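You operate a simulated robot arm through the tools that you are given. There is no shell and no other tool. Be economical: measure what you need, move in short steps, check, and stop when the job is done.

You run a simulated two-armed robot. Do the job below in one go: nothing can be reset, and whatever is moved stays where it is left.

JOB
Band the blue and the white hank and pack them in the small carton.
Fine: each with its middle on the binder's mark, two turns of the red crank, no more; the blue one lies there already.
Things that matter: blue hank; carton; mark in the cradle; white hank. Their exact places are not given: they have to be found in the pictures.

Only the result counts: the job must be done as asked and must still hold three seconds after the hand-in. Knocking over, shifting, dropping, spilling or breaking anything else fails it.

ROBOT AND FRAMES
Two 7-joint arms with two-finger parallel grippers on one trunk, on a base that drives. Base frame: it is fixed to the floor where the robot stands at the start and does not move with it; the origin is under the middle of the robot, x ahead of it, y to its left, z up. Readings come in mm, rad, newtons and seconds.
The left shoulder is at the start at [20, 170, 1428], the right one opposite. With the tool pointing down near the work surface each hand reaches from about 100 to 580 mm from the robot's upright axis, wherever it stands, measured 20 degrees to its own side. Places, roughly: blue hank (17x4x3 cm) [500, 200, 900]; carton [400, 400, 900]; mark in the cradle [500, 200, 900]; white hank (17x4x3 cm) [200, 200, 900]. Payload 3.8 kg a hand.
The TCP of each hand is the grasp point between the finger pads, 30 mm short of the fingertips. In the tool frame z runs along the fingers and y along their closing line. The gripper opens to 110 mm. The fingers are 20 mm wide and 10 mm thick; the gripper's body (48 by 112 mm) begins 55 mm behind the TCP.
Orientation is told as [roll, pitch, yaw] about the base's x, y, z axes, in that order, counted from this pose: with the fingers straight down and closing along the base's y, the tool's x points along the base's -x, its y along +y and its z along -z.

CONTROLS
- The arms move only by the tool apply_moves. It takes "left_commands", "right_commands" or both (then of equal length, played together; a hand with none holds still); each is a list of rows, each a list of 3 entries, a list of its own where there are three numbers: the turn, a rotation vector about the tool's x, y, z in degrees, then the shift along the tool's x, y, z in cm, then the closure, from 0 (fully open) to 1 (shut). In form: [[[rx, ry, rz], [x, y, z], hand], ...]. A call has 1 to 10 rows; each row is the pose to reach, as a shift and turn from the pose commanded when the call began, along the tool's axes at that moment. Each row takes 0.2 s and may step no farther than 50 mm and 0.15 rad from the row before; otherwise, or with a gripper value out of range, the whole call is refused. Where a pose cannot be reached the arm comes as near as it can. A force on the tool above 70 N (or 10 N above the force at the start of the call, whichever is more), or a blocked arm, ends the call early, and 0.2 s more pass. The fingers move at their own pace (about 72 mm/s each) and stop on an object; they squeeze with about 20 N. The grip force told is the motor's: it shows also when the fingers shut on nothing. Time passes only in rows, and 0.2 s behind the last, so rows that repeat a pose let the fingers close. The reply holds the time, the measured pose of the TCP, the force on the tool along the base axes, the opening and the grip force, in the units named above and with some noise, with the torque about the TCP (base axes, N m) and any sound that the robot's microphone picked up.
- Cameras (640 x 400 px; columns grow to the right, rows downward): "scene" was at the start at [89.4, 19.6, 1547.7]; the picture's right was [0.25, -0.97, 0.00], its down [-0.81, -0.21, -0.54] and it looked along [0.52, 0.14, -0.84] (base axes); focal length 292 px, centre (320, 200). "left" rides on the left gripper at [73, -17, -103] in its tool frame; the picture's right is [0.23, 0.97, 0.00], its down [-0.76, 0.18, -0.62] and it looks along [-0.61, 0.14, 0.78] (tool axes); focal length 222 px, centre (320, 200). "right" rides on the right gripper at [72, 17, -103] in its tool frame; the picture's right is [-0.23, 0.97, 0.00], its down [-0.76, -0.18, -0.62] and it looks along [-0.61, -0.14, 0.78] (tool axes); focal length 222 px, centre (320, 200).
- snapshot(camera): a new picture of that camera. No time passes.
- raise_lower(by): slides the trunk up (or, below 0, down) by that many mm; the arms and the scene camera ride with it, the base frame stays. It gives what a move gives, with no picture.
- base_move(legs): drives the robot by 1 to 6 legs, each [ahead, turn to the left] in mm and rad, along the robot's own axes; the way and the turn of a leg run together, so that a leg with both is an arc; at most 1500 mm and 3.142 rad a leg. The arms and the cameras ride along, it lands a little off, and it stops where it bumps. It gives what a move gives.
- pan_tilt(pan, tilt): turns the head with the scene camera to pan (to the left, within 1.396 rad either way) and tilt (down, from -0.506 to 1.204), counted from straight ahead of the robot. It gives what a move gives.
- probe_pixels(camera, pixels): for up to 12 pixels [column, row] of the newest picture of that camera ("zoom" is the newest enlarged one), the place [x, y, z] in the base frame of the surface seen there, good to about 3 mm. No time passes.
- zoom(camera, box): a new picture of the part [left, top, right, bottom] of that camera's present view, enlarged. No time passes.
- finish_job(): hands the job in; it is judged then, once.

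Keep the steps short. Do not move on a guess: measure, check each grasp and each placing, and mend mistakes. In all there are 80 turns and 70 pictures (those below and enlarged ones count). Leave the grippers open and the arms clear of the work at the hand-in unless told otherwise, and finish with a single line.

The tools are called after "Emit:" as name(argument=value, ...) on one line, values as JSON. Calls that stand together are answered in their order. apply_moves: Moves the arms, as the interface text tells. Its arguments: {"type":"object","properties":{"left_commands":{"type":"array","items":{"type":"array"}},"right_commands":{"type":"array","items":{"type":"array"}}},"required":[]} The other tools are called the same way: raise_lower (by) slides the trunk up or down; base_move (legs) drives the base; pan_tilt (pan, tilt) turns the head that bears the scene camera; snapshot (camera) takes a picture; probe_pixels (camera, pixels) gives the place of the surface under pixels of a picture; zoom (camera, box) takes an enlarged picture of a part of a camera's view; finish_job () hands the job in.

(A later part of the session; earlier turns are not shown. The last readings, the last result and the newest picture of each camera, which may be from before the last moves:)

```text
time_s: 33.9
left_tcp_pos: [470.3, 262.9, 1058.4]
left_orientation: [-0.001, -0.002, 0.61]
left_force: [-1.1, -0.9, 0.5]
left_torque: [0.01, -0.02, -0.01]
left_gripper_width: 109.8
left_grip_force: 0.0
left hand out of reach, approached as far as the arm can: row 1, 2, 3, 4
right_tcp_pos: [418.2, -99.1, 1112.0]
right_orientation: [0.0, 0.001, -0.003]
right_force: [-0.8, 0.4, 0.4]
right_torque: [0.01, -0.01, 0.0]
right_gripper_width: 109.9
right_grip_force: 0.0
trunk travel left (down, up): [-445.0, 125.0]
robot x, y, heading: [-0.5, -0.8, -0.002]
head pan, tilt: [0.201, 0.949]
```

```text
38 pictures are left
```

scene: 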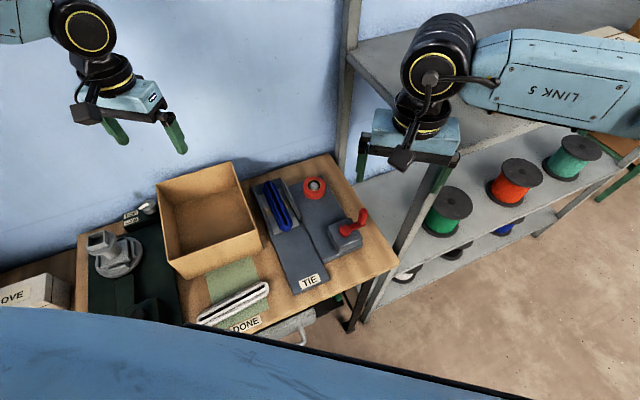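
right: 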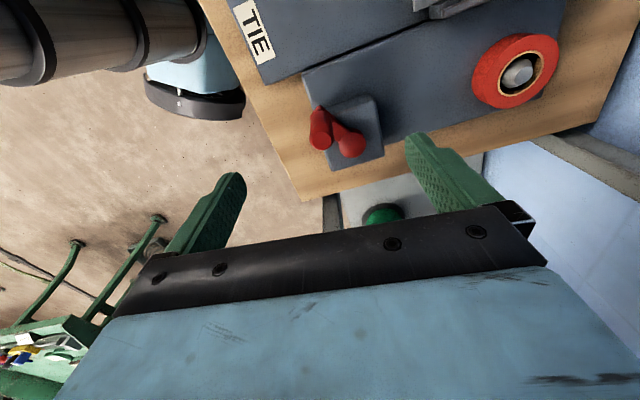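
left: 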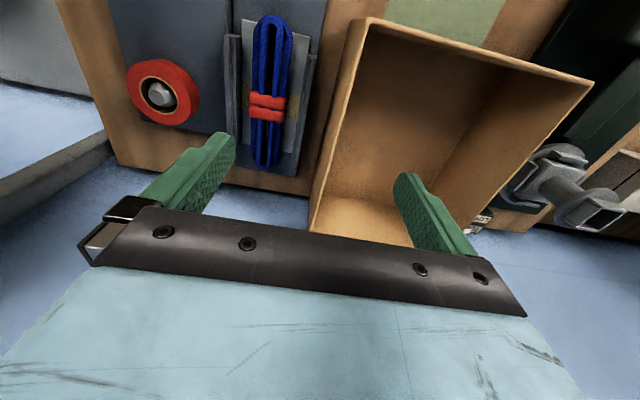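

Still short by ~60 mm, so the base must come closer. I look down at the gap between robot and bench first.

Emit:
pan_tilt(pan=0.1, tilt=1.2)

Emit:
snapshot(camera="scene")

```text
time_s: 34.6
left_tcp_pos: [472.2, 262.5, 1058.8]
left_orientation: [-0.003, -0.001, 0.612]
left_force: [-0.7, -0.4, 0.2]
left_torque: [0.0, -0.03, 0.0]
left_gripper_width: 110.1
left_grip_force: 0.0
right_tcp_pos: [417.6, -98.4, 1112.3]
right_orientation: [-0.002, -0.001, -0.001]
right_force: [-0.5, 0.0, 0.5]
right_torque: [-0.01, 0.0, 0.02]
right_gripper_width: 110.0
right_grip_force: 0.0
trunk travel left (down, up): [-445.0, 125.0]
robot x, y, heading: [-0.2, 0.4, -0.001]
head pan, tilt: [0.099, 1.201]
```

```text
37 pictures are left
```

scene: 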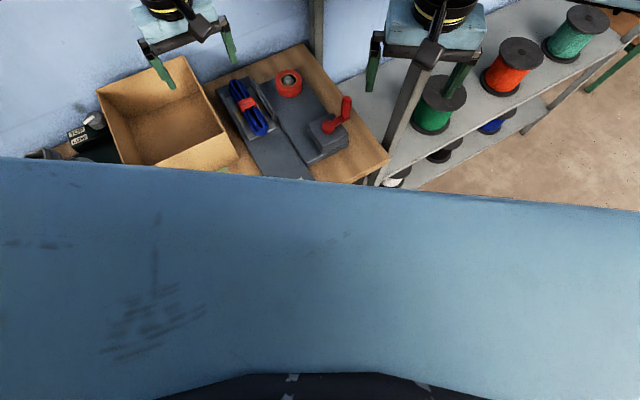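

The blue band is the robot's own chest. I probe its front edge and the bench edge.

Emit:
probe_pixels(camera="scene", pixels=[[100, 170], [200, 180], [320, 195], [450, 210], [320, 300], [388, 155], [350, 180], [375, 168], [260, 165]])

```text
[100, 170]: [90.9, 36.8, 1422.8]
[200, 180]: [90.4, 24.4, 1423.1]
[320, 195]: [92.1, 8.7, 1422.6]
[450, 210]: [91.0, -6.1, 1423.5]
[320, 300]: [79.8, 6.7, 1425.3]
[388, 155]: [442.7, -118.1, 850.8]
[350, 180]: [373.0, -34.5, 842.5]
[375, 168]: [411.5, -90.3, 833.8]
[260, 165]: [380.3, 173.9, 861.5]
```

The bench edge is close, so before driving I test whether the wrist turn is what limits reach: go to the same spot with yaw back at 0.

Emit:
apply_moves(left_commands=[[[0, 0, 7], [0, 0, 0], 0], [[0, 0, 14], [0, 0, 0], 0], [[0, 0, 21], [0, 0, 0], 0], [[0, 0, 28], [-0.3, -1.0, 0.5], 0], [[0, 0, 35], [-0.6, -2.0, 1], 0], [[0, 0, 35], [-1.2, -4.0, 2], 0], [[0, 0, 35], [-1.9, -5.6, 3], 0], [[0, 0, 35], [-1.9, -5.6, 4], 0]])

```text
time_s: 36.4
left_tcp_pos: [475.8, 261.5, 1063.4]
left_orientation: [0.001, -0.002, 0.001]
left_force: [-1.1, 0.1, 0.1]
left_torque: [-0.01, 0.0, 0.02]
left_gripper_width: 109.8
left_grip_force: 0.1
left hand out of reach, approached as far as the arm can: row 4, 5, 6, 7, 8
right_tcp_pos: [417.4, -99.4, 1113.1]
right_orientation: [0.001, 0.0, -0.001]
right_force: [1.0, 0.8, 0.4]
right_torque: [0.02, 0.02, 0.02]
right_gripper_width: 110.0
right_grip_force: 0.0
trunk travel left (down, up): [-445.0, 125.0]
robot x, y, heading: [1.1, -2.6, -0.002]
head pan, tilt: [0.099, 1.201]
```

Reach is better with the hand well below the shoulder, so I raise the trunk back by 80 mm and then go lower before reaching out.

Emit:
raise_lower(by=80)

Emit:
apply_moves(left_commands=[[[0, 0, -7], [0.3, -0.5, 3.5], 0], [[0, 0, -14], [0.3, -1, 7], 0], [[0, 0, -21], [0.3, -1.5, 10.5], 0], [[0, 0, -28], [0.3, -2, 13.5], 0], [[0, 0, -35], [-1.2, -2.7, 13.5], 0], [[0, 0, -35], [-2.7, -3.2, 13.5], 0], [[0, 0, -35], [-4.2, -3.4, 13.5], 0], [[0, 0, -35], [-4.2, -3.4, 13.5], 0]])

Emit:
snapshot(camera="left")

```text
time_s: 37.6
left_tcp_pos: [476.1, 262.3, 1143.0]
left_orientation: [0.001, -0.002, 0.001]
left_force: [-0.3, 0.3, 0.6]
left_torque: [0.01, -0.02, -0.03]
left_gripper_width: 109.8
left_grip_force: 0.1
right_tcp_pos: [417.8, -99.3, 1192.5]
right_orientation: [0.0, -0.001, -0.001]
right_force: [-0.2, 0.1, -0.1]
right_torque: [0.02, 0.04, 0.04]
right_gripper_width: 110.3
right_grip_force: 0.1
trunk travel left (down, up): [-525.0, 45.0]
robot x, y, heading: [1.2, 0.1, 0.003]
head pan, tilt: [0.099, 1.201]
```

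```text
time_s: 39.4
left_tcp_pos: [444.0, 280.5, 1104.5]
left_orientation: [-0.003, -0.002, 0.613]
left_force: [0.5, 0.0, 0.5]
left_torque: [0.01, 0.01, 0.0]
left_gripper_width: 110.0
left_grip_force: 0.1
left hand out of reach, approached as far as the arm can: row 1, 2, 3, 4, 5, 6, 7, 8
right_tcp_pos: [417.8, -98.9, 1193.2]
right_orientation: [0.0, 0.0, -0.003]
right_force: [-0.1, 0.1, -0.5]
right_torque: [0.02, 0.01, 0.0]
right_gripper_width: 110.0
right_grip_force: 0.0
trunk travel left (down, up): [-525.0, 45.0]
robot x, y, heading: [-1.5, 1.8, 0.001]
head pan, tilt: [0.099, 1.201]
```

```text
36 pictures are left
```

left: 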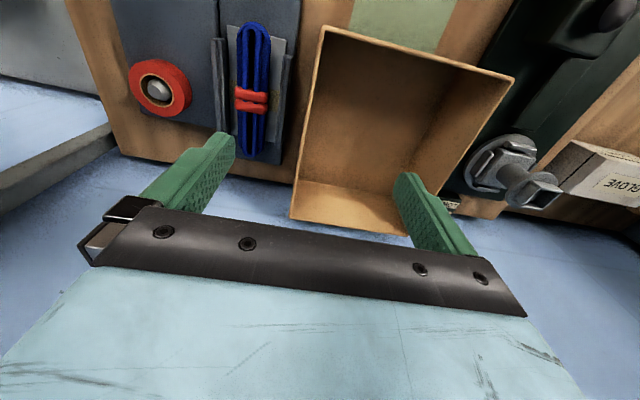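

The arm seems stuck in an awkward elbow configuration. I draw the left hand in and low (over the mat, fingertips above everything), the way the right one went, before reaching out again.

Emit:
apply_moves(left_commands=[[[0, 0, 0], [3.5, 0.8, 0], 0], [[0, 0, 0], [7, 1.6, 2], 0], [[0, 0, 0], [10, 2.4, 4], 0], [[0, 0, 0], [13, 3, 6], 0], [[0, 0, 0], [13, 3, 9], 0], [[0, 0, 0], [9, 0.5, 9], 0], [[0, 0, 0], [5, -2.5, 9], 0], [[0, 0, 0], [5, -2.5, 9], 0]])

```text
time_s: 41.2
left_tcp_pos: [388.8, 266.2, 1081.7]
left_orientation: [-0.002, -0.002, 0.614]
left_force: [-1.3, 0.3, -0.1]
left_torque: [-0.03, 0.0, 0.0]
left_gripper_width: 110.0
left_grip_force: 0.1
left hand out of reach, approached as far as the arm can: row 3, 4, 5, 6, 7, 8
right_tcp_pos: [418.1, -98.7, 1193.4]
right_orientation: [0.001, 0.0, -0.003]
right_force: [-0.8, 0.3, 0.3]
right_torque: [0.04, -0.01, 0.03]
right_gripper_width: 110.4
right_grip_force: 0.1
trunk travel left (down, up): [-525.0, 45.0]
robot x, y, heading: [-1.8, 1.5, 0.003]
head pan, tilt: [0.099, 1.201]
```

Lower is refused even here, so it looks like a joint limit tied to the wrist turn. I go back up toward the start pose with yaw 0 and retry from there.

Emit:
apply_moves(left_commands=[[[0, 0, 7], [-1.5, 1.7, -1.5], 0], [[0, 0, 14], [-3, 3.5, -3], 0], [[0, 0, 21], [-4.5, 5.3, -4.5], 0], [[0, 0, 28], [-6, 7, -6], 0], [[0, 0, 35], [-7.4, 8.7, -8], 0], [[0, 0, 35], [-7.4, 8.7, -8], 0]])

Emit:
apply_moves(left_commands=[[[0, 0, 0], [2, -1, 2], 0], [[0, 0, 0], [4, -2, 4], 0], [[0, 0, 0], [6, -4, 6], 0], [[0, 0, 0], [8, -6, 8], 0], [[0, 0, 0], [10, -8, 10], 0], [[0, 0, 0], [11, -10, 12], 0], [[0, 0, 0], [11, -10, 12], 0]])

```text
time_s: 42.6
left_tcp_pos: [399.7, 380.3, 1161.4]
left_orientation: [-0.001, -0.001, 0.001]
left_force: [-0.1, -0.8, -0.5]
left_torque: [0.0, 0.02, 0.0]
left_gripper_width: 109.8
left_grip_force: 0.0
right_tcp_pos: [417.8, -100.2, 1192.3]
right_orientation: [0.001, 0.0, -0.001]
right_force: [-0.2, -0.1, -0.9]
right_torque: [0.02, 0.01, 0.02]
right_gripper_width: 110.0
right_grip_force: 0.1
trunk travel left (down, up): [-525.0, 45.0]
robot x, y, heading: [1.8, 2.3, 0.002]
head pan, tilt: [0.099, 1.201]
```

```text
time_s: 44.2
left_tcp_pos: [289.0, 286.2, 1048.9]
left_orientation: [-0.003, -0.001, 0.001]
left_force: [-0.6, 0.0, -0.6]
left_torque: [-0.04, 0.01, 0.0]
left_gripper_width: 110.4
left_grip_force: 0.1
left hand out of reach, approached as far as the arm can: row 6, 7
right_tcp_pos: [417.0, -96.8, 1193.2]
right_orientation: [0.0, 0.0, -0.002]
right_force: [-0.2, 0.2, -1.1]
right_torque: [-0.01, 0.01, 0.05]
right_gripper_width: 110.0
right_grip_force: 0.1
trunk travel left (down, up): [-525.0, 45.0]
robot x, y, heading: [-3.5, -2.4, 0.002]
head pan, tilt: [0.099, 1.201]
```

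Again blocked at z≈1048. I look at the left arm's shape.

Emit:
pan_tilt(pan=0.9, tilt=0.7)

Emit:
snapshot(camera="scene")

Emit:
snapshot(camera="left")

```text
time_s: 45.3
left_tcp_pos: [289.2, 284.9, 1048.9]
left_orientation: [0.0, -0.002, 0.003]
left_force: [0.4, 0.3, 0.2]
left_torque: [0.01, -0.01, -0.01]
left_gripper_width: 110.0
left_grip_force: 0.1
right_tcp_pos: [417.9, -100.2, 1193.3]
right_orientation: [-0.001, 0.001, -0.001]
right_force: [0.0, 1.0, -0.4]
right_torque: [0.01, 0.03, -0.04]
right_gripper_width: 110.1
right_grip_force: 0.1
trunk travel left (down, up): [-525.0, 45.0]
robot x, y, heading: [-0.1, -3.7, 0.001]
head pan, tilt: [0.901, 0.7]
```

```text
35 pictures are left
```

scene: 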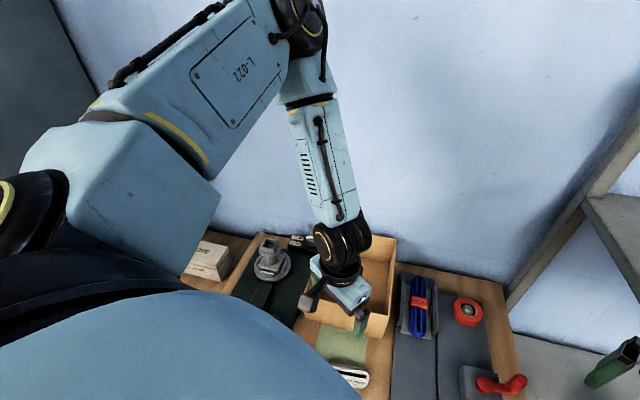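

```text
34 pictures are left
```

left: 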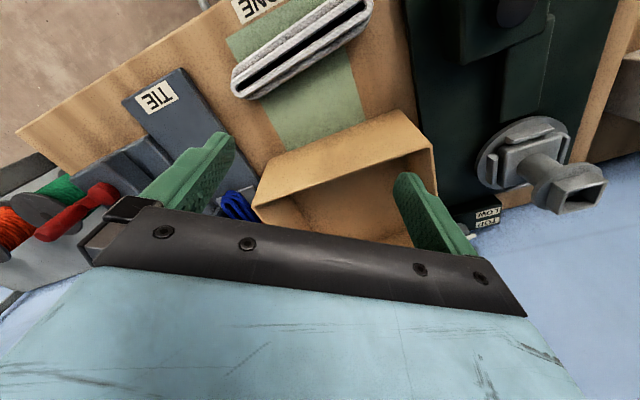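

The left elbow is high and outward, so the hand cannot go lower relative to the shoulder; lowering the trunk is the remedy. First I raise both hands for clearance.

Emit:
apply_moves(left_commands=[[[0, 0, 0], [-1.2, 0, -4], 0], [[0, 0, 0], [-2.4, 0, -8], 0], [[0, 0, 0], [-3.6, 0, -12], 0], [[0, 0, 0], [-4.8, 0, -16], 0], [[0, 0, 0], [-6, 0, -20], 0], [[0, 0, 0], [-6, 0, -20], 0]], right_commands=[[[0, 0, 0], [1.5, -1, -2], 0], [[0, 0, 0], [3, -2, -4], 0], [[0, 0, 0], [4.5, -3, -6], 0], [[0, 0, 0], [6, -4, -8], 0], [[0, 0, 0], [7.5, -5, -10], 0], [[0, 0, 0], [7.5, -5, -10], 0]])

Emit:
raise_lower(by=-200)

Emit:
pan_tilt(pan=0.3, tilt=0.9)

Emit:
snapshot(camera="scene")

```text
time_s: 46.7
left_tcp_pos: [349.8, 285.2, 1249.4]
left_orientation: [-0.002, -0.003, 0.001]
left_force: [0.5, 0.2, -0.1]
left_torque: [0.0, -0.01, 0.01]
left_gripper_width: 109.8
left_grip_force: 0.0
right_tcp_pos: [341.6, -148.7, 1292.9]
right_orientation: [0.0, -0.001, -0.002]
right_force: [0.0, 0.5, -0.8]
right_torque: [0.04, 0.0, -0.03]
right_gripper_width: 110.0
right_grip_force: 0.0
trunk travel left (down, up): [-525.0, 45.0]
robot x, y, heading: [-1.3, 0.2, -0.002]
head pan, tilt: [0.901, 0.7]
```

```text
time_s: 48.9
left_tcp_pos: [349.4, 284.3, 1049.6]
left_orientation: [-0.001, 0.0, 0.0]
left_force: [-0.4, -0.3, -0.6]
left_torque: [-0.03, 0.0, -0.02]
left_gripper_width: 110.2
left_grip_force: 0.1
right_tcp_pos: [342.9, -149.9, 1093.7]
right_orientation: [0.002, 0.0, -0.001]
right_force: [0.3, 0.3, 0.4]
right_torque: [-0.04, 0.01, 0.02]
right_gripper_width: 109.7
right_grip_force: 0.1
trunk travel left (down, up): [-325.0, 245.0]
robot x, y, heading: [-0.9, 1.8, 0.003]
head pan, tilt: [0.901, 0.7]
```

```text
time_s: 49.9
left_tcp_pos: [347.5, 284.1, 1049.4]
left_orientation: [-0.001, -0.002, 0.001]
left_force: [-0.1, -0.6, 0.4]
left_torque: [-0.02, 0.05, -0.02]
left_gripper_width: 110.0
left_grip_force: 0.1
right_tcp_pos: [341.2, -150.2, 1093.2]
right_orientation: [0.001, -0.001, -0.001]
right_force: [-0.5, 0.6, 0.6]
right_torque: [0.01, 0.0, -0.03]
right_gripper_width: 109.8
right_grip_force: 0.0
trunk travel left (down, up): [-325.0, 245.0]
robot x, y, heading: [4.6, 3.0, -0.002]
head pan, tilt: [0.3, 0.901]
```

```text
33 pictures are left
```

scene: 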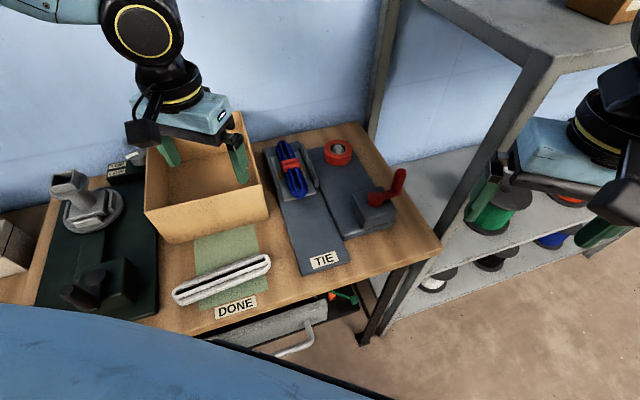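

Good. Now the left hand goes above the blue hank with yaw 35°.

Emit:
apply_moves(left_commands=[[[0, 0, -6], [-2.9, -1, 0.4], 0], [[0, 0, -12], [-5.8, -2, 0.8], 0], [[0, 0, -18], [-8.6, -2.9, 1.3], 0], [[0, 0, -24], [-11.4, -3.8, 1.8], 0], [[0, 0, -30], [-14.2, -4.7, 2.4], 0], [[0, 0, -35], [-16.95, -5.6, 3], 0], [[0, 0, -35], [-16.95, -5.6, 3], 0.45]])

Emit:
snapshot(camera="left")

```text
time_s: 51.5
left_tcp_pos: [511.9, 234.5, 1022.8]
left_orientation: [-0.001, -0.001, 0.615]
left_force: [-0.3, -0.1, -0.6]
left_torque: [0.05, -0.03, 0.0]
left_gripper_width: 60.3
left_grip_force: 0.2
left hand out of reach, approached as far as the arm can: row 6, 7
right_tcp_pos: [341.9, -150.4, 1092.9]
right_orientation: [0.002, -0.002, -0.003]
right_force: [-0.4, 0.1, 0.6]
right_torque: [0.02, -0.03, 0.0]
right_gripper_width: 109.7
right_grip_force: 0.1
trunk travel left (down, up): [-325.0, 245.0]
robot x, y, heading: [1.8, 1.0, 0.001]
head pan, tilt: [0.3, 0.901]
```

```text
32 pictures are left
```

left: 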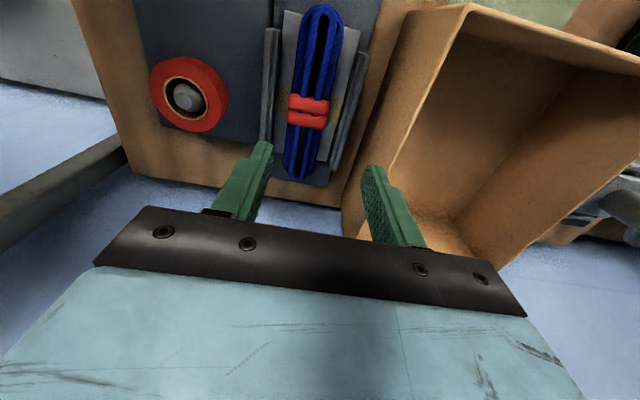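

Nearly there; I lift a bit, lower the trunk 110 more, and measure the hank and rails from this picture.

Emit:
zoom(camera="left", box=[240, 0, 400, 200])

```text
2.00 times, centred on (320, 100) of left
```

zoom: 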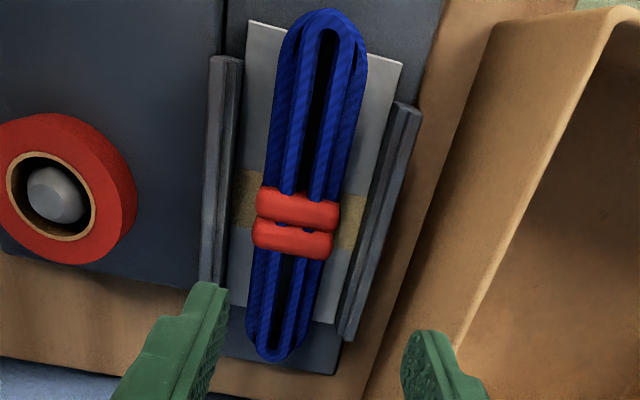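

Emit:
probe_pixels(camera="zoom", pixels=[[325, 12], [275, 355], [235, 190], [370, 215], [268, 205], [332, 225], [275, 130], [355, 130], [240, 70], [397, 115], [222, 60], [345, 330]])

Emit:
apply_moves(left_commands=[[[0, 0, 0], [0, 0, -3], 0.45], [[0, 0, 0], [0, 0, -6.5], 0.45], [[0, 0, 0], [0, 0, -6.5], 0.5]])

Emit:
raise_lower(by=-110)

```text
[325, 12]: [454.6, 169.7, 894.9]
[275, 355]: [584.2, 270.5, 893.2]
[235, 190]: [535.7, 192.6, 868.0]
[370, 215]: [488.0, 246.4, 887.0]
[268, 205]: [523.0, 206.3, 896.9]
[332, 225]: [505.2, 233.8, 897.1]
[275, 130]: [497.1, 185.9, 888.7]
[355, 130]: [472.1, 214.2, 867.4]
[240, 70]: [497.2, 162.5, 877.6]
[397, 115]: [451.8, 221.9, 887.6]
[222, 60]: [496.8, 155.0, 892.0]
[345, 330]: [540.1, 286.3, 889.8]
```

```text
time_s: 52.3
left_tcp_pos: [512.1, 234.1, 1089.0]
left_orientation: [-0.001, 0.0, 0.612]
left_force: [-0.5, 1.0, -0.1]
left_torque: [0.03, -0.03, 0.02]
left_gripper_width: 55.0
left_grip_force: 0.1
right_tcp_pos: [341.3, -150.0, 1093.0]
right_orientation: [0.0, 0.0, -0.002]
right_force: [0.3, 0.6, 0.2]
right_torque: [-0.01, 0.01, -0.04]
right_gripper_width: 110.2
right_grip_force: 0.1
trunk travel left (down, up): [-325.0, 245.0]
robot x, y, heading: [0.8, 0.4, 0.0]
head pan, tilt: [0.3, 0.901]
```

```text
time_s: 53.7
left_tcp_pos: [511.3, 234.6, 979.1]
left_orientation: [-0.002, -0.001, 0.612]
left_force: [-0.4, 0.4, 0.9]
left_torque: [0.0, 0.02, -0.02]
left_gripper_width: 55.2
left_grip_force: 0.0
right_tcp_pos: [341.7, -148.6, 982.9]
right_orientation: [-0.001, 0.001, -0.002]
right_force: [-0.6, -0.2, -0.3]
right_torque: [0.02, 0.03, -0.02]
right_gripper_width: 110.0
right_grip_force: 0.0
trunk travel left (down, up): [-215.0, 355.0]
robot x, y, heading: [-2.5, -1.9, 0.001]
head pan, tilt: [0.3, 0.901]
```

Rails' inner faces at v≈−152 and −80, hank centre v≈−115: target (519.7, 223.8). I approach to z≈935 with a 47 mm opening and check.

Emit:
apply_moves(left_commands=[[[0, 0, 0], [-0.1, -1.35, 0], 0.57], [[0, 0, 0], [-0.1, -1.35, 2.5], 0.57], [[0, 0, 0], [-0.1, -1.35, 4.4], 0.57], [[0, 0, 0], [-0.1, -1.35, 4.4], 0.57]])

Emit:
zoom(camera="left", box=[220, 80, 420, 230])

Emit:
zoom(camera="scene", box=[230, 100, 370, 220])

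```text
time_s: 54.7
left_tcp_pos: [517.6, 228.0, 935.4]
left_orientation: [-0.005, -0.001, 0.611]
left_force: [0.7, 0.4, 0.5]
left_torque: [-0.04, 0.03, 0.03]
left_gripper_width: 47.4
left_grip_force: 0.0
left hand out of reach, approached as far as the arm can: row 3, 4
right_tcp_pos: [342.9, -149.0, 983.2]
right_orientation: [0.0, -0.001, -0.003]
right_force: [0.9, 0.4, -0.2]
right_torque: [-0.02, 0.01, 0.0]
right_gripper_width: 109.7
right_grip_force: 0.0
trunk travel left (down, up): [-215.0, 355.0]
robot x, y, heading: [-0.3, 0.7, 0.002]
head pan, tilt: [0.3, 0.901]
```

```text
2.67 times, centred on (320, 155) of left
```

zoom: 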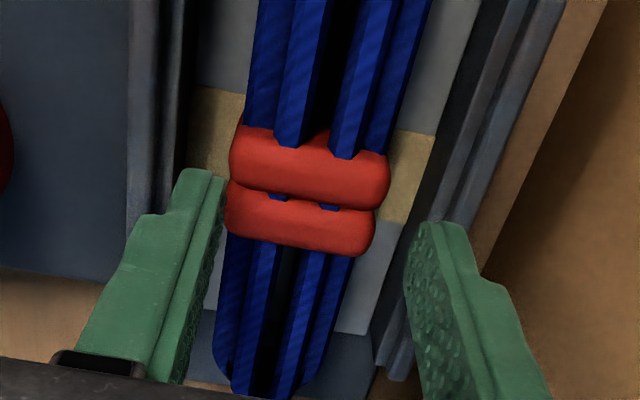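

```text
3.33 times, centred on (300, 160) of scene
```

zoom: 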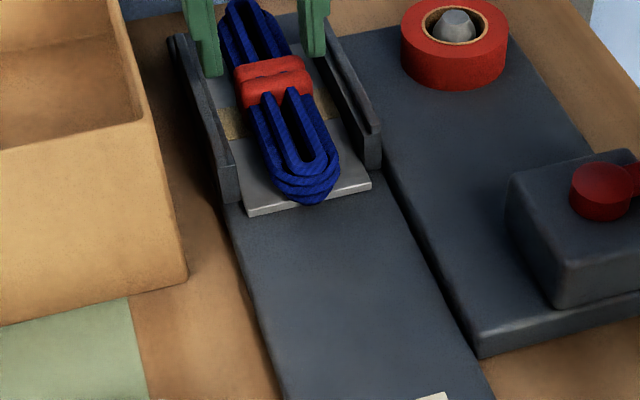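

Alignment looks right laterally (need a few mm toward the right rail). The arm is again at its limit, so I raise both hands and lower the trunk another 100 mm.

Emit:
apply_moves(left_commands=[[[0, 0, 0], [0, 0, -4], 0.57], [[0, 0, 0], [0, 0, -8], 0.57], [[0, 0, 0], [0, 0, -10], 0.57]], right_commands=[[[0, 0, 0], [0, 0, -4], 0], [[0, 0, 0], [0, 0, -8], 0], [[0, 0, 0], [0, 0, -10], 0]])

Emit:
raise_lower(by=-100)

```text
time_s: 55.5
left_tcp_pos: [517.2, 227.2, 1035.6]
left_orientation: [-0.002, -0.003, 0.612]
left_force: [0.4, 0.2, 0.2]
left_torque: [0.0, -0.01, 0.0]
left_gripper_width: 47.3
left_grip_force: 0.0
right_tcp_pos: [341.7, -148.1, 1084.4]
right_orientation: [0.001, 0.0, 0.001]
right_force: [-0.6, 0.7, 0.0]
right_torque: [0.02, -0.01, -0.01]
right_gripper_width: 110.1
right_grip_force: 0.1
trunk travel left (down, up): [-215.0, 355.0]
robot x, y, heading: [3.1, -0.4, -0.002]
head pan, tilt: [0.3, 0.901]
```

```text
time_s: 56.9
left_tcp_pos: [517.3, 226.9, 935.9]
left_orientation: [-0.001, -0.002, 0.613]
left_force: [0.5, -0.6, 0.4]
left_torque: [-0.04, -0.02, 0.0]
left_gripper_width: 47.5
left_grip_force: 0.0
right_tcp_pos: [340.8, -149.1, 983.0]
right_orientation: [0.0, 0.002, 0.0]
right_force: [1.0, -0.3, -0.7]
right_torque: [0.01, -0.05, -0.01]
right_gripper_width: 110.0
right_grip_force: 0.0
trunk travel left (down, up): [-115.0, 455.0]
robot x, y, heading: [4.1, 1.1, 0.001]
head pan, tilt: [0.3, 0.901]
```

Now shift 3 mm toward the right rail, opening 44 mm, and descend to z≈918, then look.

Emit:
apply_moves(left_commands=[[[0, 0, -1], [0, -0.3, 0], 0.6], [[0, 0, -1], [0, -0.3, 1], 0.6], [[0, 0, -1], [0, -0.3, 1.7], 0.6], [[0, 0, -1], [0, -0.3, 1.7], 0.6]])

Emit:
zoom(camera="left", box=[220, 80, 420, 230])

```text
time_s: 57.9
left_tcp_pos: [519.2, 225.5, 920.2]
left_orientation: [-0.003, -0.002, 0.628]
left_force: [-0.2, 0.1, -0.1]
left_torque: [-0.01, 0.02, -0.01]
left_gripper_width: 44.0
left_grip_force: 0.3
right_tcp_pos: [342.8, -147.6, 983.0]
right_orientation: [-0.001, 0.001, -0.003]
right_force: [0.5, -0.6, 0.0]
right_torque: [0.02, 0.01, -0.01]
right_gripper_width: 110.2
right_grip_force: 0.1
trunk travel left (down, up): [-115.0, 455.0]
robot x, y, heading: [-0.5, 0.9, -0.0]
head pan, tilt: [0.3, 0.901]
```

```text
2.67 times, centred on (320, 155) of left
```

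zoom: 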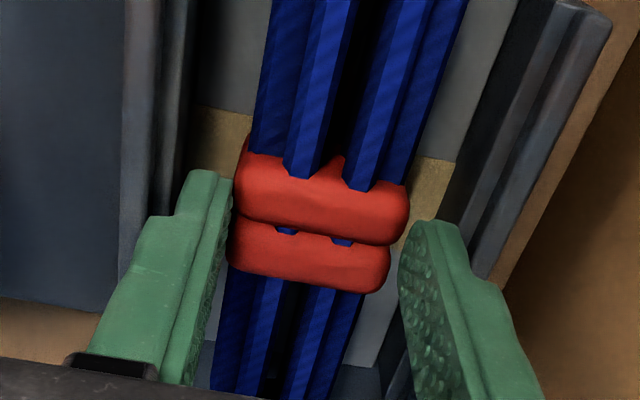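

Well straddled, but the left fingertip is close to the rail. I close here, then reopen only a hair, go 7 mm deeper and close.

Emit:
apply_moves(left_commands=[[[0, 0, 0], [0, 0, 0], 1], [[0, 0, 0], [0, 0, 0], 1], [[0, 0, 0], [0, 0, 0], 1]])

```text
time_s: 58.7
left_tcp_pos: [520.0, 225.9, 917.7]
left_orientation: [-0.003, -0.002, 0.63]
left_force: [0.1, -0.1, 0.2]
left_torque: [0.03, 0.0, -0.06]
left_gripper_width: 39.4
left_grip_force: 20.1
right_tcp_pos: [342.6, -149.0, 982.4]
right_orientation: [0.0, 0.0, -0.002]
right_force: [0.2, -0.2, 0.9]
right_torque: [0.03, -0.02, 0.05]
right_gripper_width: 110.1
right_grip_force: 0.1
trunk travel left (down, up): [-115.0, 455.0]
robot x, y, heading: [-1.1, 0.8, 0.003]
head pan, tilt: [0.3, 0.901]
```

Emit:
apply_moves(left_commands=[[[0, 0, 0], [0, 0, 0], 0.618], [[0, 0, 0], [0, 0, 0.4], 0.618], [[0, 0, 0], [0, 0, 0.8], 0.618], [[0, 0, 0], [0, 0, 0.8], 1], [[0, 0, 0], [0, 0, 0.8], 1], [[0, 0, 0], [0, 0, 0.8], 1], [[0, 0, 0], [0, 0, -1.5], 1], [[0, 0, 0], [0, 0, -4], 1], [[0, 0, 0], [0, 0, -4], 1]])

Emit:
snapshot(camera="left")

```text
time_s: 60.7
left_tcp_pos: [520.9, 225.4, 959.5]
left_orientation: [-0.003, -0.001, 0.628]
left_force: [0.8, 0.6, -1.6]
left_torque: [-0.02, -0.01, 0.01]
left_gripper_width: 39.5
left_grip_force: 19.7
right_tcp_pos: [342.6, -147.2, 983.5]
right_orientation: [-0.001, -0.001, 0.0]
right_force: [0.7, -0.5, 0.7]
right_torque: [-0.05, -0.02, -0.01]
right_gripper_width: 109.8
right_grip_force: 0.2
trunk travel left (down, up): [-115.0, 455.0]
robot x, y, heading: [-0.7, 0.3, 0.0]
head pan, tilt: [0.3, 0.901]
```

```text
27 pictures are left
```

left: 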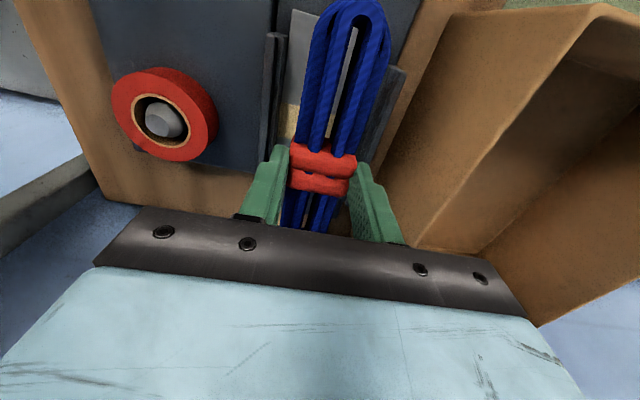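

The blue hank is held (39.5 mm wide, bands included). Carry it over the carton: up 7 cm, then across to (451, 347).

Emit:
apply_moves(left_commands=[[[0, 0, 0], [0, 0, -3.5], 1], [[0, 0, 0], [0, 0, -7.5], 1], [[0, 0, 0], [-0.3, 2.8, -8], 1], [[0, 0, 0], [-0.6, 5.6, -8], 1], [[0, 0, 0], [-0.9, 8.4, -8], 1], [[0, 0, 0], [-1.2, 11.2, -8], 1], [[0, 0, 0], [-1.5, 13.9, -8], 1], [[0, 0, 0], [-1.5, 13.9, -8], 1]])

Emit:
snapshot(camera="scene")

Emit:
snapshot(camera="left")

```text
time_s: 62.5
left_tcp_pos: [449.7, 346.5, 1038.6]
left_orientation: [-0.003, 0.001, 0.626]
left_force: [0.6, 0.8, -2.0]
left_torque: [-0.05, -0.02, -0.01]
left_gripper_width: 39.7
left_grip_force: 20.0
left hand out of reach, approached as far as the arm can: row 2
right_tcp_pos: [343.7, -148.7, 983.3]
right_orientation: [-0.001, 0.001, -0.003]
right_force: [0.2, 0.3, -1.1]
right_torque: [-0.01, 0.01, 0.0]
right_gripper_width: 110.1
right_grip_force: 0.0
trunk travel left (down, up): [-115.0, 455.0]
robot x, y, heading: [2.1, -1.3, 0.002]
head pan, tilt: [0.3, 0.901]
```

```text
26 pictures are left
```

scene: 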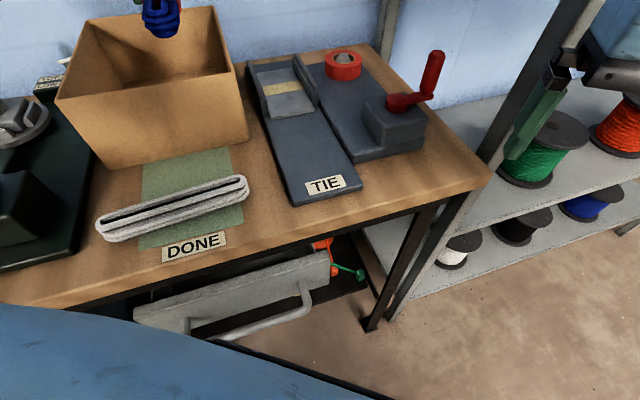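

```text
25 pictures are left
```

left: 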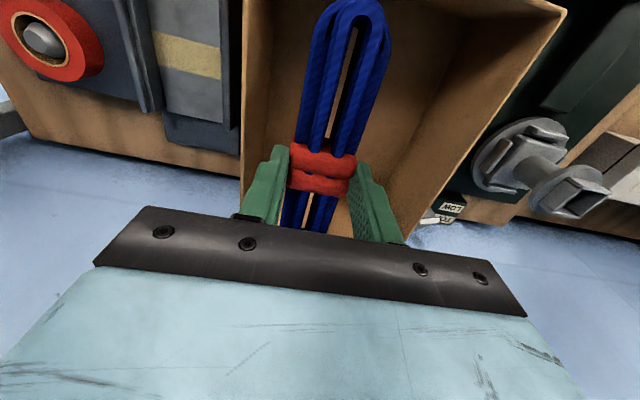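

Emit:
probe_pixels(camera="left", pixels=[[246, 60], [242, 140], [540, 50], [470, 160], [270, 100], [430, 120], [300, 60], [420, 20], [355, 30]])

```text
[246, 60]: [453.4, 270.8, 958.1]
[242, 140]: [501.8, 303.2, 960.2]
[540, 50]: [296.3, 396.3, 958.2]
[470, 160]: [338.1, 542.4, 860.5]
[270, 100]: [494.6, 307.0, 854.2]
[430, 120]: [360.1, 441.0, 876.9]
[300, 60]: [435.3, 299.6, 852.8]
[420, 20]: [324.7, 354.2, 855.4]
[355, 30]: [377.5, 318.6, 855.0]
```

Clearances fine. Shift 5 mm inward and lower to z≈906.

Emit:
apply_moves(left_commands=[[[0, 0, 0], [0, 0.5, 3], 1], [[0, 0, 0], [0, 0.5, 6.5], 1], [[0, 0, 0], [0, 0.5, 10], 1], [[0, 0, 0], [0, 0.5, 12], 1], [[0, 0, 0], [0, 0.5, 13.2], 1], [[0, 0, 0], [0, 0.5, 13.2], 1]])

Emit:
snapshot(camera="left")

```text
time_s: 63.9
left_tcp_pos: [445.2, 349.3, 906.0]
left_orientation: [0.001, -0.001, 0.63]
left_force: [-0.8, 0.9, -0.7]
left_torque: [0.03, -0.02, 0.01]
left_gripper_width: 39.7
left_grip_force: 19.9
right_tcp_pos: [342.7, -148.1, 983.2]
right_orientation: [0.0, 0.001, -0.001]
right_force: [-0.3, -0.1, -0.8]
right_torque: [0.04, -0.03, -0.02]
right_gripper_width: 110.1
right_grip_force: 0.0
trunk travel left (down, up): [-115.0, 455.0]
robot x, y, heading: [-0.4, -2.8, -0.002]
head pan, tilt: [0.3, 0.901]
```

```text
24 pictures are left
```

left: 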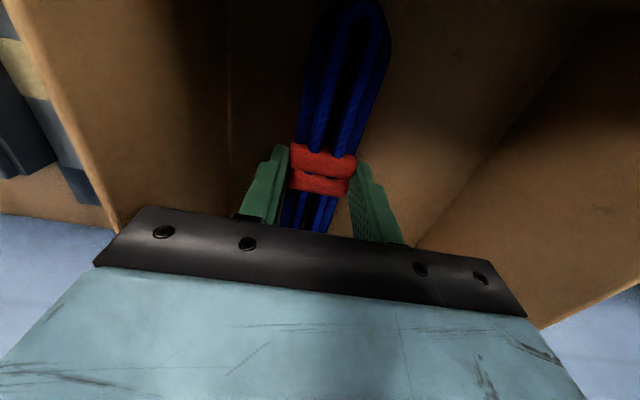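

Force shows the hank just touching the floor. Release to 54 mm and rise.

Emit:
apply_moves(left_commands=[[[0, 0, 0], [0, 0, 0.2], 0.8], [[0, 0, 0], [0, 0, 0.2], 0.5], [[0, 0, 0], [0, 0, 0.2], 0.5], [[0, 0, 0], [0, 0, -3], 0.5], [[0, 0, 0], [0, 0, -7], 0.5], [[0, 0, 0], [0, 0, -11], 0.5], [[0, 0, 0], [0, 0, -14], 0.5], [[0, 0, 0], [0, 0, -14], 0.5]])

Emit:
snapshot(camera="left")

```text
time_s: 65.7
left_tcp_pos: [446.5, 349.0, 1047.3]
left_orientation: [-0.001, 0.0, 0.629]
left_force: [-0.1, -0.1, -0.2]
left_torque: [0.0, -0.01, -0.01]
left_gripper_width: 54.8
left_grip_force: 0.1
right_tcp_pos: [341.8, -150.2, 982.6]
right_orientation: [0.001, 0.0, 0.0]
right_force: [0.4, -0.8, -1.4]
right_torque: [0.01, 0.01, 0.02]
right_gripper_width: 110.2
right_grip_force: 0.0
trunk travel left (down, up): [-115.0, 455.0]
robot x, y, heading: [1.2, -0.9, -0.0]
head pan, tilt: [0.3, 0.901]
```

```text
23 pictures are left
```

left: 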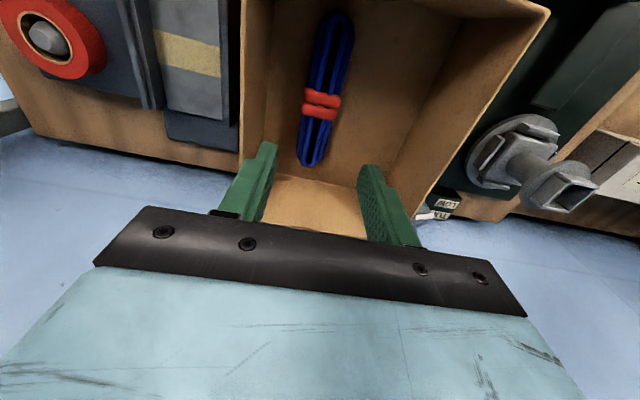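

The blue hank lies in the carton. Now the left hand swings over the white hank, turning to yaw ≈ −45…−50° (closing across it).

Emit:
apply_moves(left_commands=[[[0, 0, 8], [2.2, 0.4, 0], 0.3], [[0, 0, 16], [4.4, 0.8, 0], 0.3], [[0, 0, 24], [6.6, 1.2, 0], 0.3], [[0, 0, 32], [8.8, 1.6, 0], 0.3], [[0, 0, 40], [11, 2, 0], 0.3], [[0, 0, 48], [13.2, 2.4, 0], 0.3], [[0, 0, 56], [15.4, 2.8, 0], 0.3], [[0, 0, 64], [17.6, 3.2, 0], 0.3], [[0, 0, 72], [19.8, 3.6, 0], 0.3], [[0, 0, 80], [22.2, 4, 0], 0.3]])

Emit:
snapshot(camera="left")

Emit:
zoom(camera="scene", box=[70, 30, 390, 270])

```text
time_s: 67.9
left_tcp_pos: [241.7, 251.8, 1046.3]
left_orientation: [0.003, -0.001, -0.767]
left_force: [0.0, 1.2, 0.2]
left_torque: [-0.02, -0.01, -0.02]
left_gripper_width: 76.9
left_grip_force: 0.0
right_tcp_pos: [341.8, -147.8, 983.1]
right_orientation: [0.0, -0.001, -0.002]
right_force: [0.1, 0.3, 0.1]
right_torque: [0.0, -0.01, -0.03]
right_gripper_width: 110.1
right_grip_force: 0.0
trunk travel left (down, up): [-115.0, 455.0]
robot x, y, heading: [-3.2, 2.4, 0.002]
head pan, tilt: [0.3, 0.901]
```

```text
22 pictures are left
```

left: 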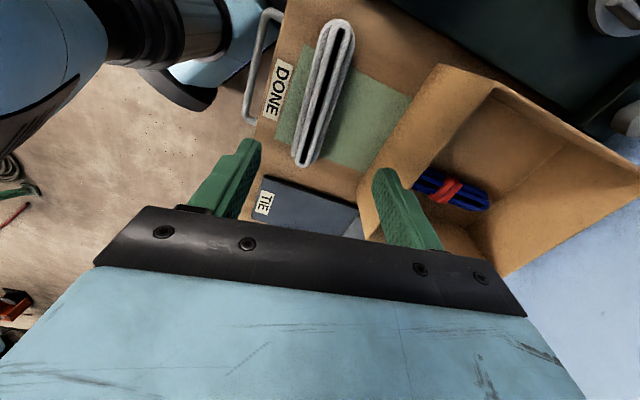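

```text
1.67 times, centred on (230, 150) of scene
```

zoom: 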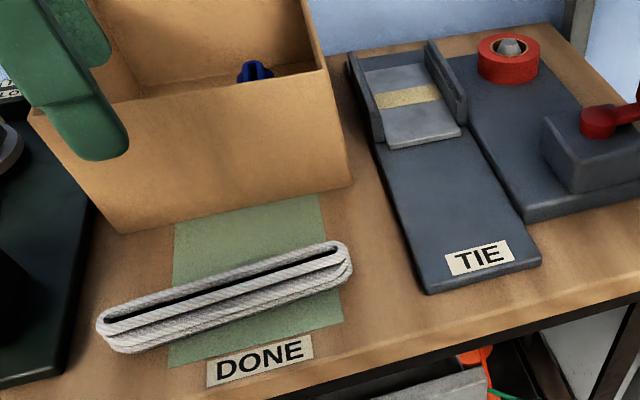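

Probe the white hank, and the cradle's mark and rails.

Emit:
probe_pixels(camera="left", pixels=[[341, 20], [328, 25], [352, 32], [298, 160], [318, 162], [307, 165], [322, 90], [345, 90], [333, 90], [335, 60]])

Emit:
probe_pixels(camera="zoom", pixels=[[375, 95], [378, 108], [432, 87], [442, 99], [408, 91], [412, 104], [386, 140], [460, 132], [378, 138], [465, 120], [362, 62], [432, 45]])

```text
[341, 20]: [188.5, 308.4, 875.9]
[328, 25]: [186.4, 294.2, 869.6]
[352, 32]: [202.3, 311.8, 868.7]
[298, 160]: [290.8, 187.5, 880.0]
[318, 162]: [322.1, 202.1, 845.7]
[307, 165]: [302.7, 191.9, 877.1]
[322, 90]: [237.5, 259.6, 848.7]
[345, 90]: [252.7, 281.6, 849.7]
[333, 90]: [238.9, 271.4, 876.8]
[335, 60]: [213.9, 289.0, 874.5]
```

```text
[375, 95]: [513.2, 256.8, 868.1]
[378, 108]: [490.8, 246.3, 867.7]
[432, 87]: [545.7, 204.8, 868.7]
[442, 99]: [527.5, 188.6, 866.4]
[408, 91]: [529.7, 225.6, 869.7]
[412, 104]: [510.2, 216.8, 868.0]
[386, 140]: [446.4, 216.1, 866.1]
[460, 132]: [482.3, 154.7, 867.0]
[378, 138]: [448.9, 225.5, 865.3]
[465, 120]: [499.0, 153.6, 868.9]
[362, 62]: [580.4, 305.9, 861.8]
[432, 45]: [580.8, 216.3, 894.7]
```

White hank's axis ≈131°, centre ≈ (243, 248). I turn 5° more and descend to z≈925 to refine.

Emit:
apply_moves(left_commands=[[[0, 0, 5], [-0.35, -0.2, 4], 0.3], [[0, 0, 5], [-0.35, -0.2, 8], 0.3], [[0, 0, 5], [-0.35, -0.2, 12], 0.3], [[0, 0, 5], [-0.35, -0.2, 12], 0.3]])

Emit:
zoom(camera="left", box=[200, 20, 440, 220])

```text
time_s: 68.9
left_tcp_pos: [248.4, 247.6, 926.9]
left_orientation: [0.001, -0.001, -0.854]
left_force: [0.4, 0.0, -0.6]
left_torque: [0.03, 0.01, 0.04]
left_gripper_width: 76.8
left_grip_force: 0.0
left hand out of reach, approached as far as the arm can: row 3, 4
right_tcp_pos: [342.4, -147.9, 982.7]
right_orientation: [0.0, 0.001, -0.002]
right_force: [0.3, 0.2, 0.8]
right_torque: [0.01, -0.01, 0.0]
right_gripper_width: 109.9
right_grip_force: 0.0
trunk travel left (down, up): [-115.0, 455.0]
robot x, y, heading: [2.0, -1.7, -0.004]
head pan, tilt: [0.3, 0.901]
```

```text
2.00 times, centred on (320, 120) of left
```

zoom: 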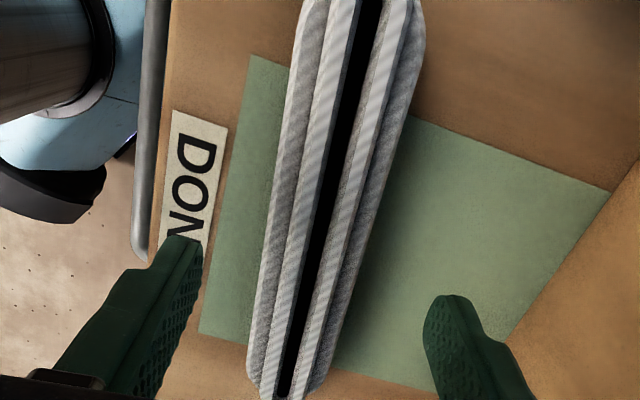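

The hank runs nicely between the fingers. The close-in spot needs a higher shoulder, so I raise the trunk 150 mm and go down again.

Emit:
raise_lower(by=150)

Emit:
apply_moves(left_commands=[[[0, 0, 0], [0.2, -0.2, 4.5], 0.3], [[0, 0, 0], [0.4, -0.3, 9], 0.3], [[0, 0, 0], [0.4, -0.3, 13.5], 0.3], [[0, 0, 0], [0.4, -0.3, 15.5], 0.3], [[0, 0, 0], [0.4, -0.3, 15.5], 0.4]])

Emit:
snapshot(camera="left")

```text
time_s: 70.6
left_tcp_pos: [249.4, 247.7, 1077.7]
left_orientation: [0.0, 0.0, -0.853]
left_force: [-1.3, -0.2, 0.7]
left_torque: [0.01, -0.01, 0.0]
left_gripper_width: 77.0
left_grip_force: 0.0
right_tcp_pos: [342.6, -149.1, 1132.9]
right_orientation: [0.001, -0.001, -0.001]
right_force: [-0.6, -0.5, -0.6]
right_torque: [0.0, 0.0, -0.03]
right_gripper_width: 110.0
right_grip_force: 0.1
trunk travel left (down, up): [-265.0, 305.0]
robot x, y, heading: [-2.4, -0.5, 0.001]
head pan, tilt: [0.3, 0.901]
```

```text
time_s: 71.8
left_tcp_pos: [260.8, 249.6, 918.4]
left_orientation: [-0.001, -0.001, -0.852]
left_force: [-0.6, 0.3, -1.3]
left_torque: [-0.01, 0.02, 0.01]
left_gripper_width: 66.1
left_grip_force: 0.0
left hand out of reach, approached as far as the arm can: row 1, 2, 3, 4, 5
right_tcp_pos: [343.3, -149.2, 1133.8]
right_orientation: [0.0, -0.001, -0.001]
right_force: [0.4, 0.0, -0.2]
right_torque: [-0.02, 0.01, 0.03]
right_gripper_width: 110.1
right_grip_force: 0.0
trunk travel left (down, up): [-265.0, 305.0]
robot x, y, heading: [-1.7, 0.4, -0.001]
head pan, tilt: [0.3, 0.901]
```

```text
19 pictures are left
```

left: 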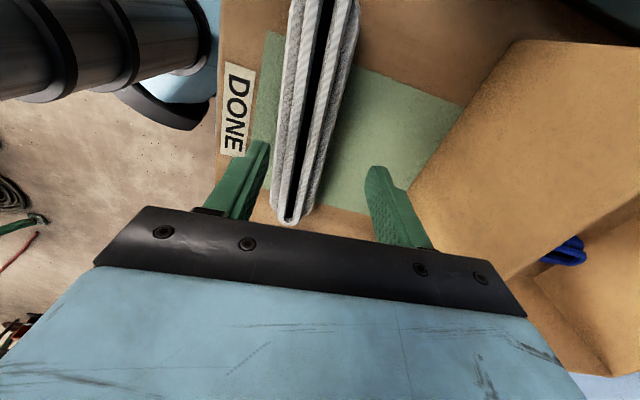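

Inner reach limit (about 360 mm). I lift, back the base off by 70 mm, then continue.

Emit:
apply_moves(left_commands=[[[0, 0, 0], [0, 0, -4], 0.3], [[0, 0, 0], [0, 0, -7], 0.3]])

Emit:
base_move(legs=[[-70, 0]])

```text
time_s: 72.4
left_tcp_pos: [269.2, 249.3, 988.5]
left_orientation: [0.0, 0.0, -0.853]
left_force: [-0.9, 0.1, -0.1]
left_torque: [0.01, -0.03, 0.01]
left_gripper_width: 77.0
left_grip_force: 0.1
left hand out of reach, approached as far as the arm can: row 1, 2
right_tcp_pos: [342.1, -149.6, 1133.2]
right_orientation: [0.0, 0.0, -0.001]
right_force: [-1.3, 0.3, -0.2]
right_torque: [-0.01, 0.02, -0.01]
right_gripper_width: 109.9
right_grip_force: 0.1
trunk travel left (down, up): [-265.0, 305.0]
robot x, y, heading: [-0.0, 3.2, 0.002]
head pan, tilt: [0.3, 0.901]
```

```text
time_s: 73.4
left_tcp_pos: [199.0, 248.1, 990.0]
left_orientation: [-0.001, 0.002, -0.853]
left_force: [-0.9, -0.4, 0.1]
left_torque: [-0.02, -0.02, -0.01]
left_gripper_width: 76.7
left_grip_force: 0.0
right_tcp_pos: [271.7, -148.6, 1132.3]
right_orientation: [0.001, -0.001, -0.002]
right_force: [-0.8, 0.1, 0.5]
right_torque: [-0.03, 0.0, 0.02]
right_gripper_width: 109.9
right_grip_force: 0.1
trunk travel left (down, up): [-265.0, 305.0]
robot x, y, heading: [-68.5, -1.1, -0.002]
head pan, tilt: [0.3, 0.901]
```

Emit:
apply_moves(left_commands=[[[0, 0, 0], [-1.5, 1.7, 0], 0.35], [[0, 0, 0], [-2.9, 3.3, 0], 0.35], [[0, 0, 0], [-2.9, 3.3, 4], 0.35], [[0, 0, 0], [-2.9, 3.3, 7.5], 0.35], [[0, 0, 0], [-2.9, 3.3, 7.5], 0.35]])

Emit:
snapshot(camera="left")

```text
time_s: 74.6
left_tcp_pos: [242.9, 249.3, 912.1]
left_orientation: [-0.003, 0.003, -0.853]
left_force: [0.3, 0.2, -1.1]
left_torque: [-0.02, 0.0, 0.02]
left_gripper_width: 71.6
left_grip_force: 0.1
right_tcp_pos: [273.5, -148.9, 1132.6]
right_orientation: [-0.001, 0.0, -0.002]
right_force: [0.0, 0.5, -0.6]
right_torque: [-0.03, -0.01, -0.01]
right_gripper_width: 109.8
right_grip_force: 0.1
trunk travel left (down, up): [-265.0, 305.0]
robot x, y, heading: [-70.6, 1.0, -0.0]
head pan, tilt: [0.3, 0.901]
```

```text
18 pictures are left
```

left: 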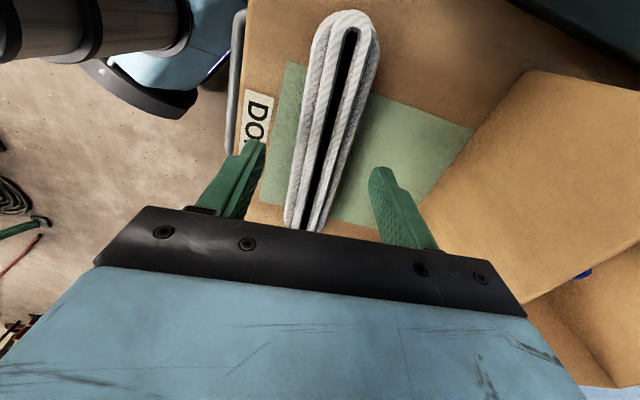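

The hank is centred between the fingers. Go down to z≈892, close, lift 5 cm.

Emit:
apply_moves(left_commands=[[[0, 0, 0], [0, 0, 1], 0.4], [[0, 0, 0], [0, 0, 2], 0.4], [[0, 0, 0], [0, 0, 2], 1], [[0, 0, 0], [0, 0, 2], 1], [[0, 0, 0], [0, 0, 2], 1], [[0, 0, 0], [0, 0, 2], 1], [[0, 0, 0], [0, 0, 0], 1], [[0, 0, 0], [0, 0, -4], 1], [[0, 0, 0], [0, 0, -8], 1], [[0, 0, 0], [0, 0, -9], 1]])

Emit:
snapshot(camera="left")

```text
time_s: 76.8
left_tcp_pos: [244.3, 248.8, 1003.2]
left_orientation: [-0.003, 0.001, -0.856]
left_force: [0.7, 1.1, -1.1]
left_torque: [0.05, 0.01, 0.03]
left_gripper_width: 39.5
left_grip_force: 19.9
right_tcp_pos: [272.4, -148.3, 1132.9]
right_orientation: [0.0, -0.001, -0.002]
right_force: [1.0, -0.2, -0.2]
right_torque: [-0.01, 0.0, -0.01]
right_gripper_width: 110.1
right_grip_force: 0.1
trunk travel left (down, up): [-265.0, 305.0]
robot x, y, heading: [-70.5, 0.4, 0.0]
head pan, tilt: [0.3, 0.901]
```

```text
17 pictures are left
```

left: 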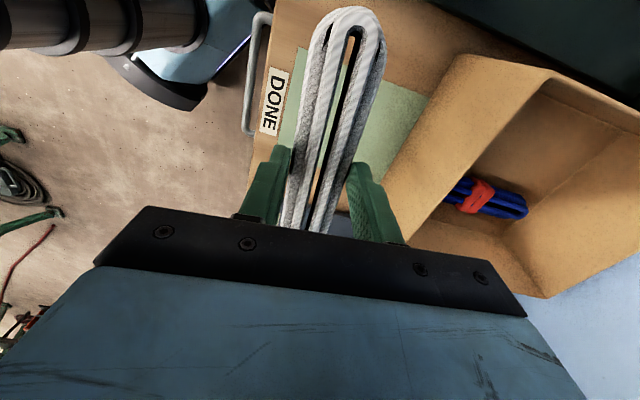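

Emit:
probe_pixels(camera="left", pixels=[[345, 9], [352, 10], [340, 12], [350, 14], [330, 60], [365, 60]])

Emit:
base_move(legs=[[70, 0]])

```text
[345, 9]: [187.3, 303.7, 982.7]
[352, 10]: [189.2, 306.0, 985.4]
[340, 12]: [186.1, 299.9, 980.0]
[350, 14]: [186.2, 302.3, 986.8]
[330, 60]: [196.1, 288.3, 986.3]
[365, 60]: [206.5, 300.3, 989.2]
```

```text
time_s: 77.8
left_tcp_pos: [313.9, 249.2, 1003.4]
left_orientation: [-0.002, 0.0, -0.853]
left_force: [0.6, 0.0, -1.3]
left_torque: [0.0, 0.04, 0.0]
left_gripper_width: 39.6
left_grip_force: 20.3
right_tcp_pos: [343.2, -149.4, 1132.8]
right_orientation: [0.0, 0.001, 0.0]
right_force: [0.1, -0.3, 0.2]
right_torque: [0.0, 0.02, 0.01]
right_gripper_width: 110.0
right_grip_force: 0.0
trunk travel left (down, up): [-265.0, 305.0]
robot x, y, heading: [-0.8, 0.2, -0.003]
head pan, tilt: [0.3, 0.901]
```

Hank end sits ≈81 mm from the TCP, so the hank's middle is ≈3 mm off the grip. Now lift and turn it by +84° (to yaw 35°), then lower the trunk.

Emit:
apply_moves(left_commands=[[[0, 0, -8.4], [0, 0, -3.5], 1], [[0, 0, -16.8], [-0.5, 0, -7], 1], [[0, 0, -25.2], [-1, 0, -10.5], 1], [[0, 0, -33.6], [-1.5, 0, -14], 1], [[0, 0, -42], [-2, 0, -17], 1], [[0, 0, -50.4], [-2.9, -0.4, -17], 1], [[0, 0, -58.8], [-2.9, -0.4, -17], 1], [[0, 0, -67.2], [-2.9, -0.4, -17], 1], [[0, 0, -75.6], [-2.9, -0.4, -17], 1], [[0, 0, -84], [-2.9, -0.4, -17], 1]])

Emit:
raise_lower(by=-150)

```text
time_s: 80.0
left_tcp_pos: [330.8, 223.4, 1174.1]
left_orientation: [0.001, 0.003, 0.615]
left_force: [-0.5, -0.1, -0.9]
left_torque: [0.02, 0.0, -0.02]
left_gripper_width: 39.7
left_grip_force: 19.6
right_tcp_pos: [342.5, -148.3, 1133.7]
right_orientation: [0.0, -0.002, -0.001]
right_force: [0.3, -0.6, -0.1]
right_torque: [-0.01, -0.04, -0.03]
right_gripper_width: 110.1
right_grip_force: 0.0
trunk travel left (down, up): [-265.0, 305.0]
robot x, y, heading: [3.6, 0.4, 0.001]
head pan, tilt: [0.3, 0.901]
```

```text
time_s: 81.8
left_tcp_pos: [331.5, 224.0, 1024.8]
left_orientation: [0.003, 0.005, 0.614]
left_force: [0.4, 0.4, -2.0]
left_torque: [0.01, 0.0, -0.02]
left_gripper_width: 39.1
left_grip_force: 20.0
right_tcp_pos: [342.7, -149.1, 983.5]
right_orientation: [0.0, 0.0, -0.002]
right_force: [-0.7, -0.6, -0.3]
right_torque: [-0.01, 0.02, 0.02]
right_gripper_width: 110.4
right_grip_force: 0.0
trunk travel left (down, up): [-115.0, 455.0]
robot x, y, heading: [-3.6, -1.0, -0.0]
head pan, tilt: [0.3, 0.901]
```

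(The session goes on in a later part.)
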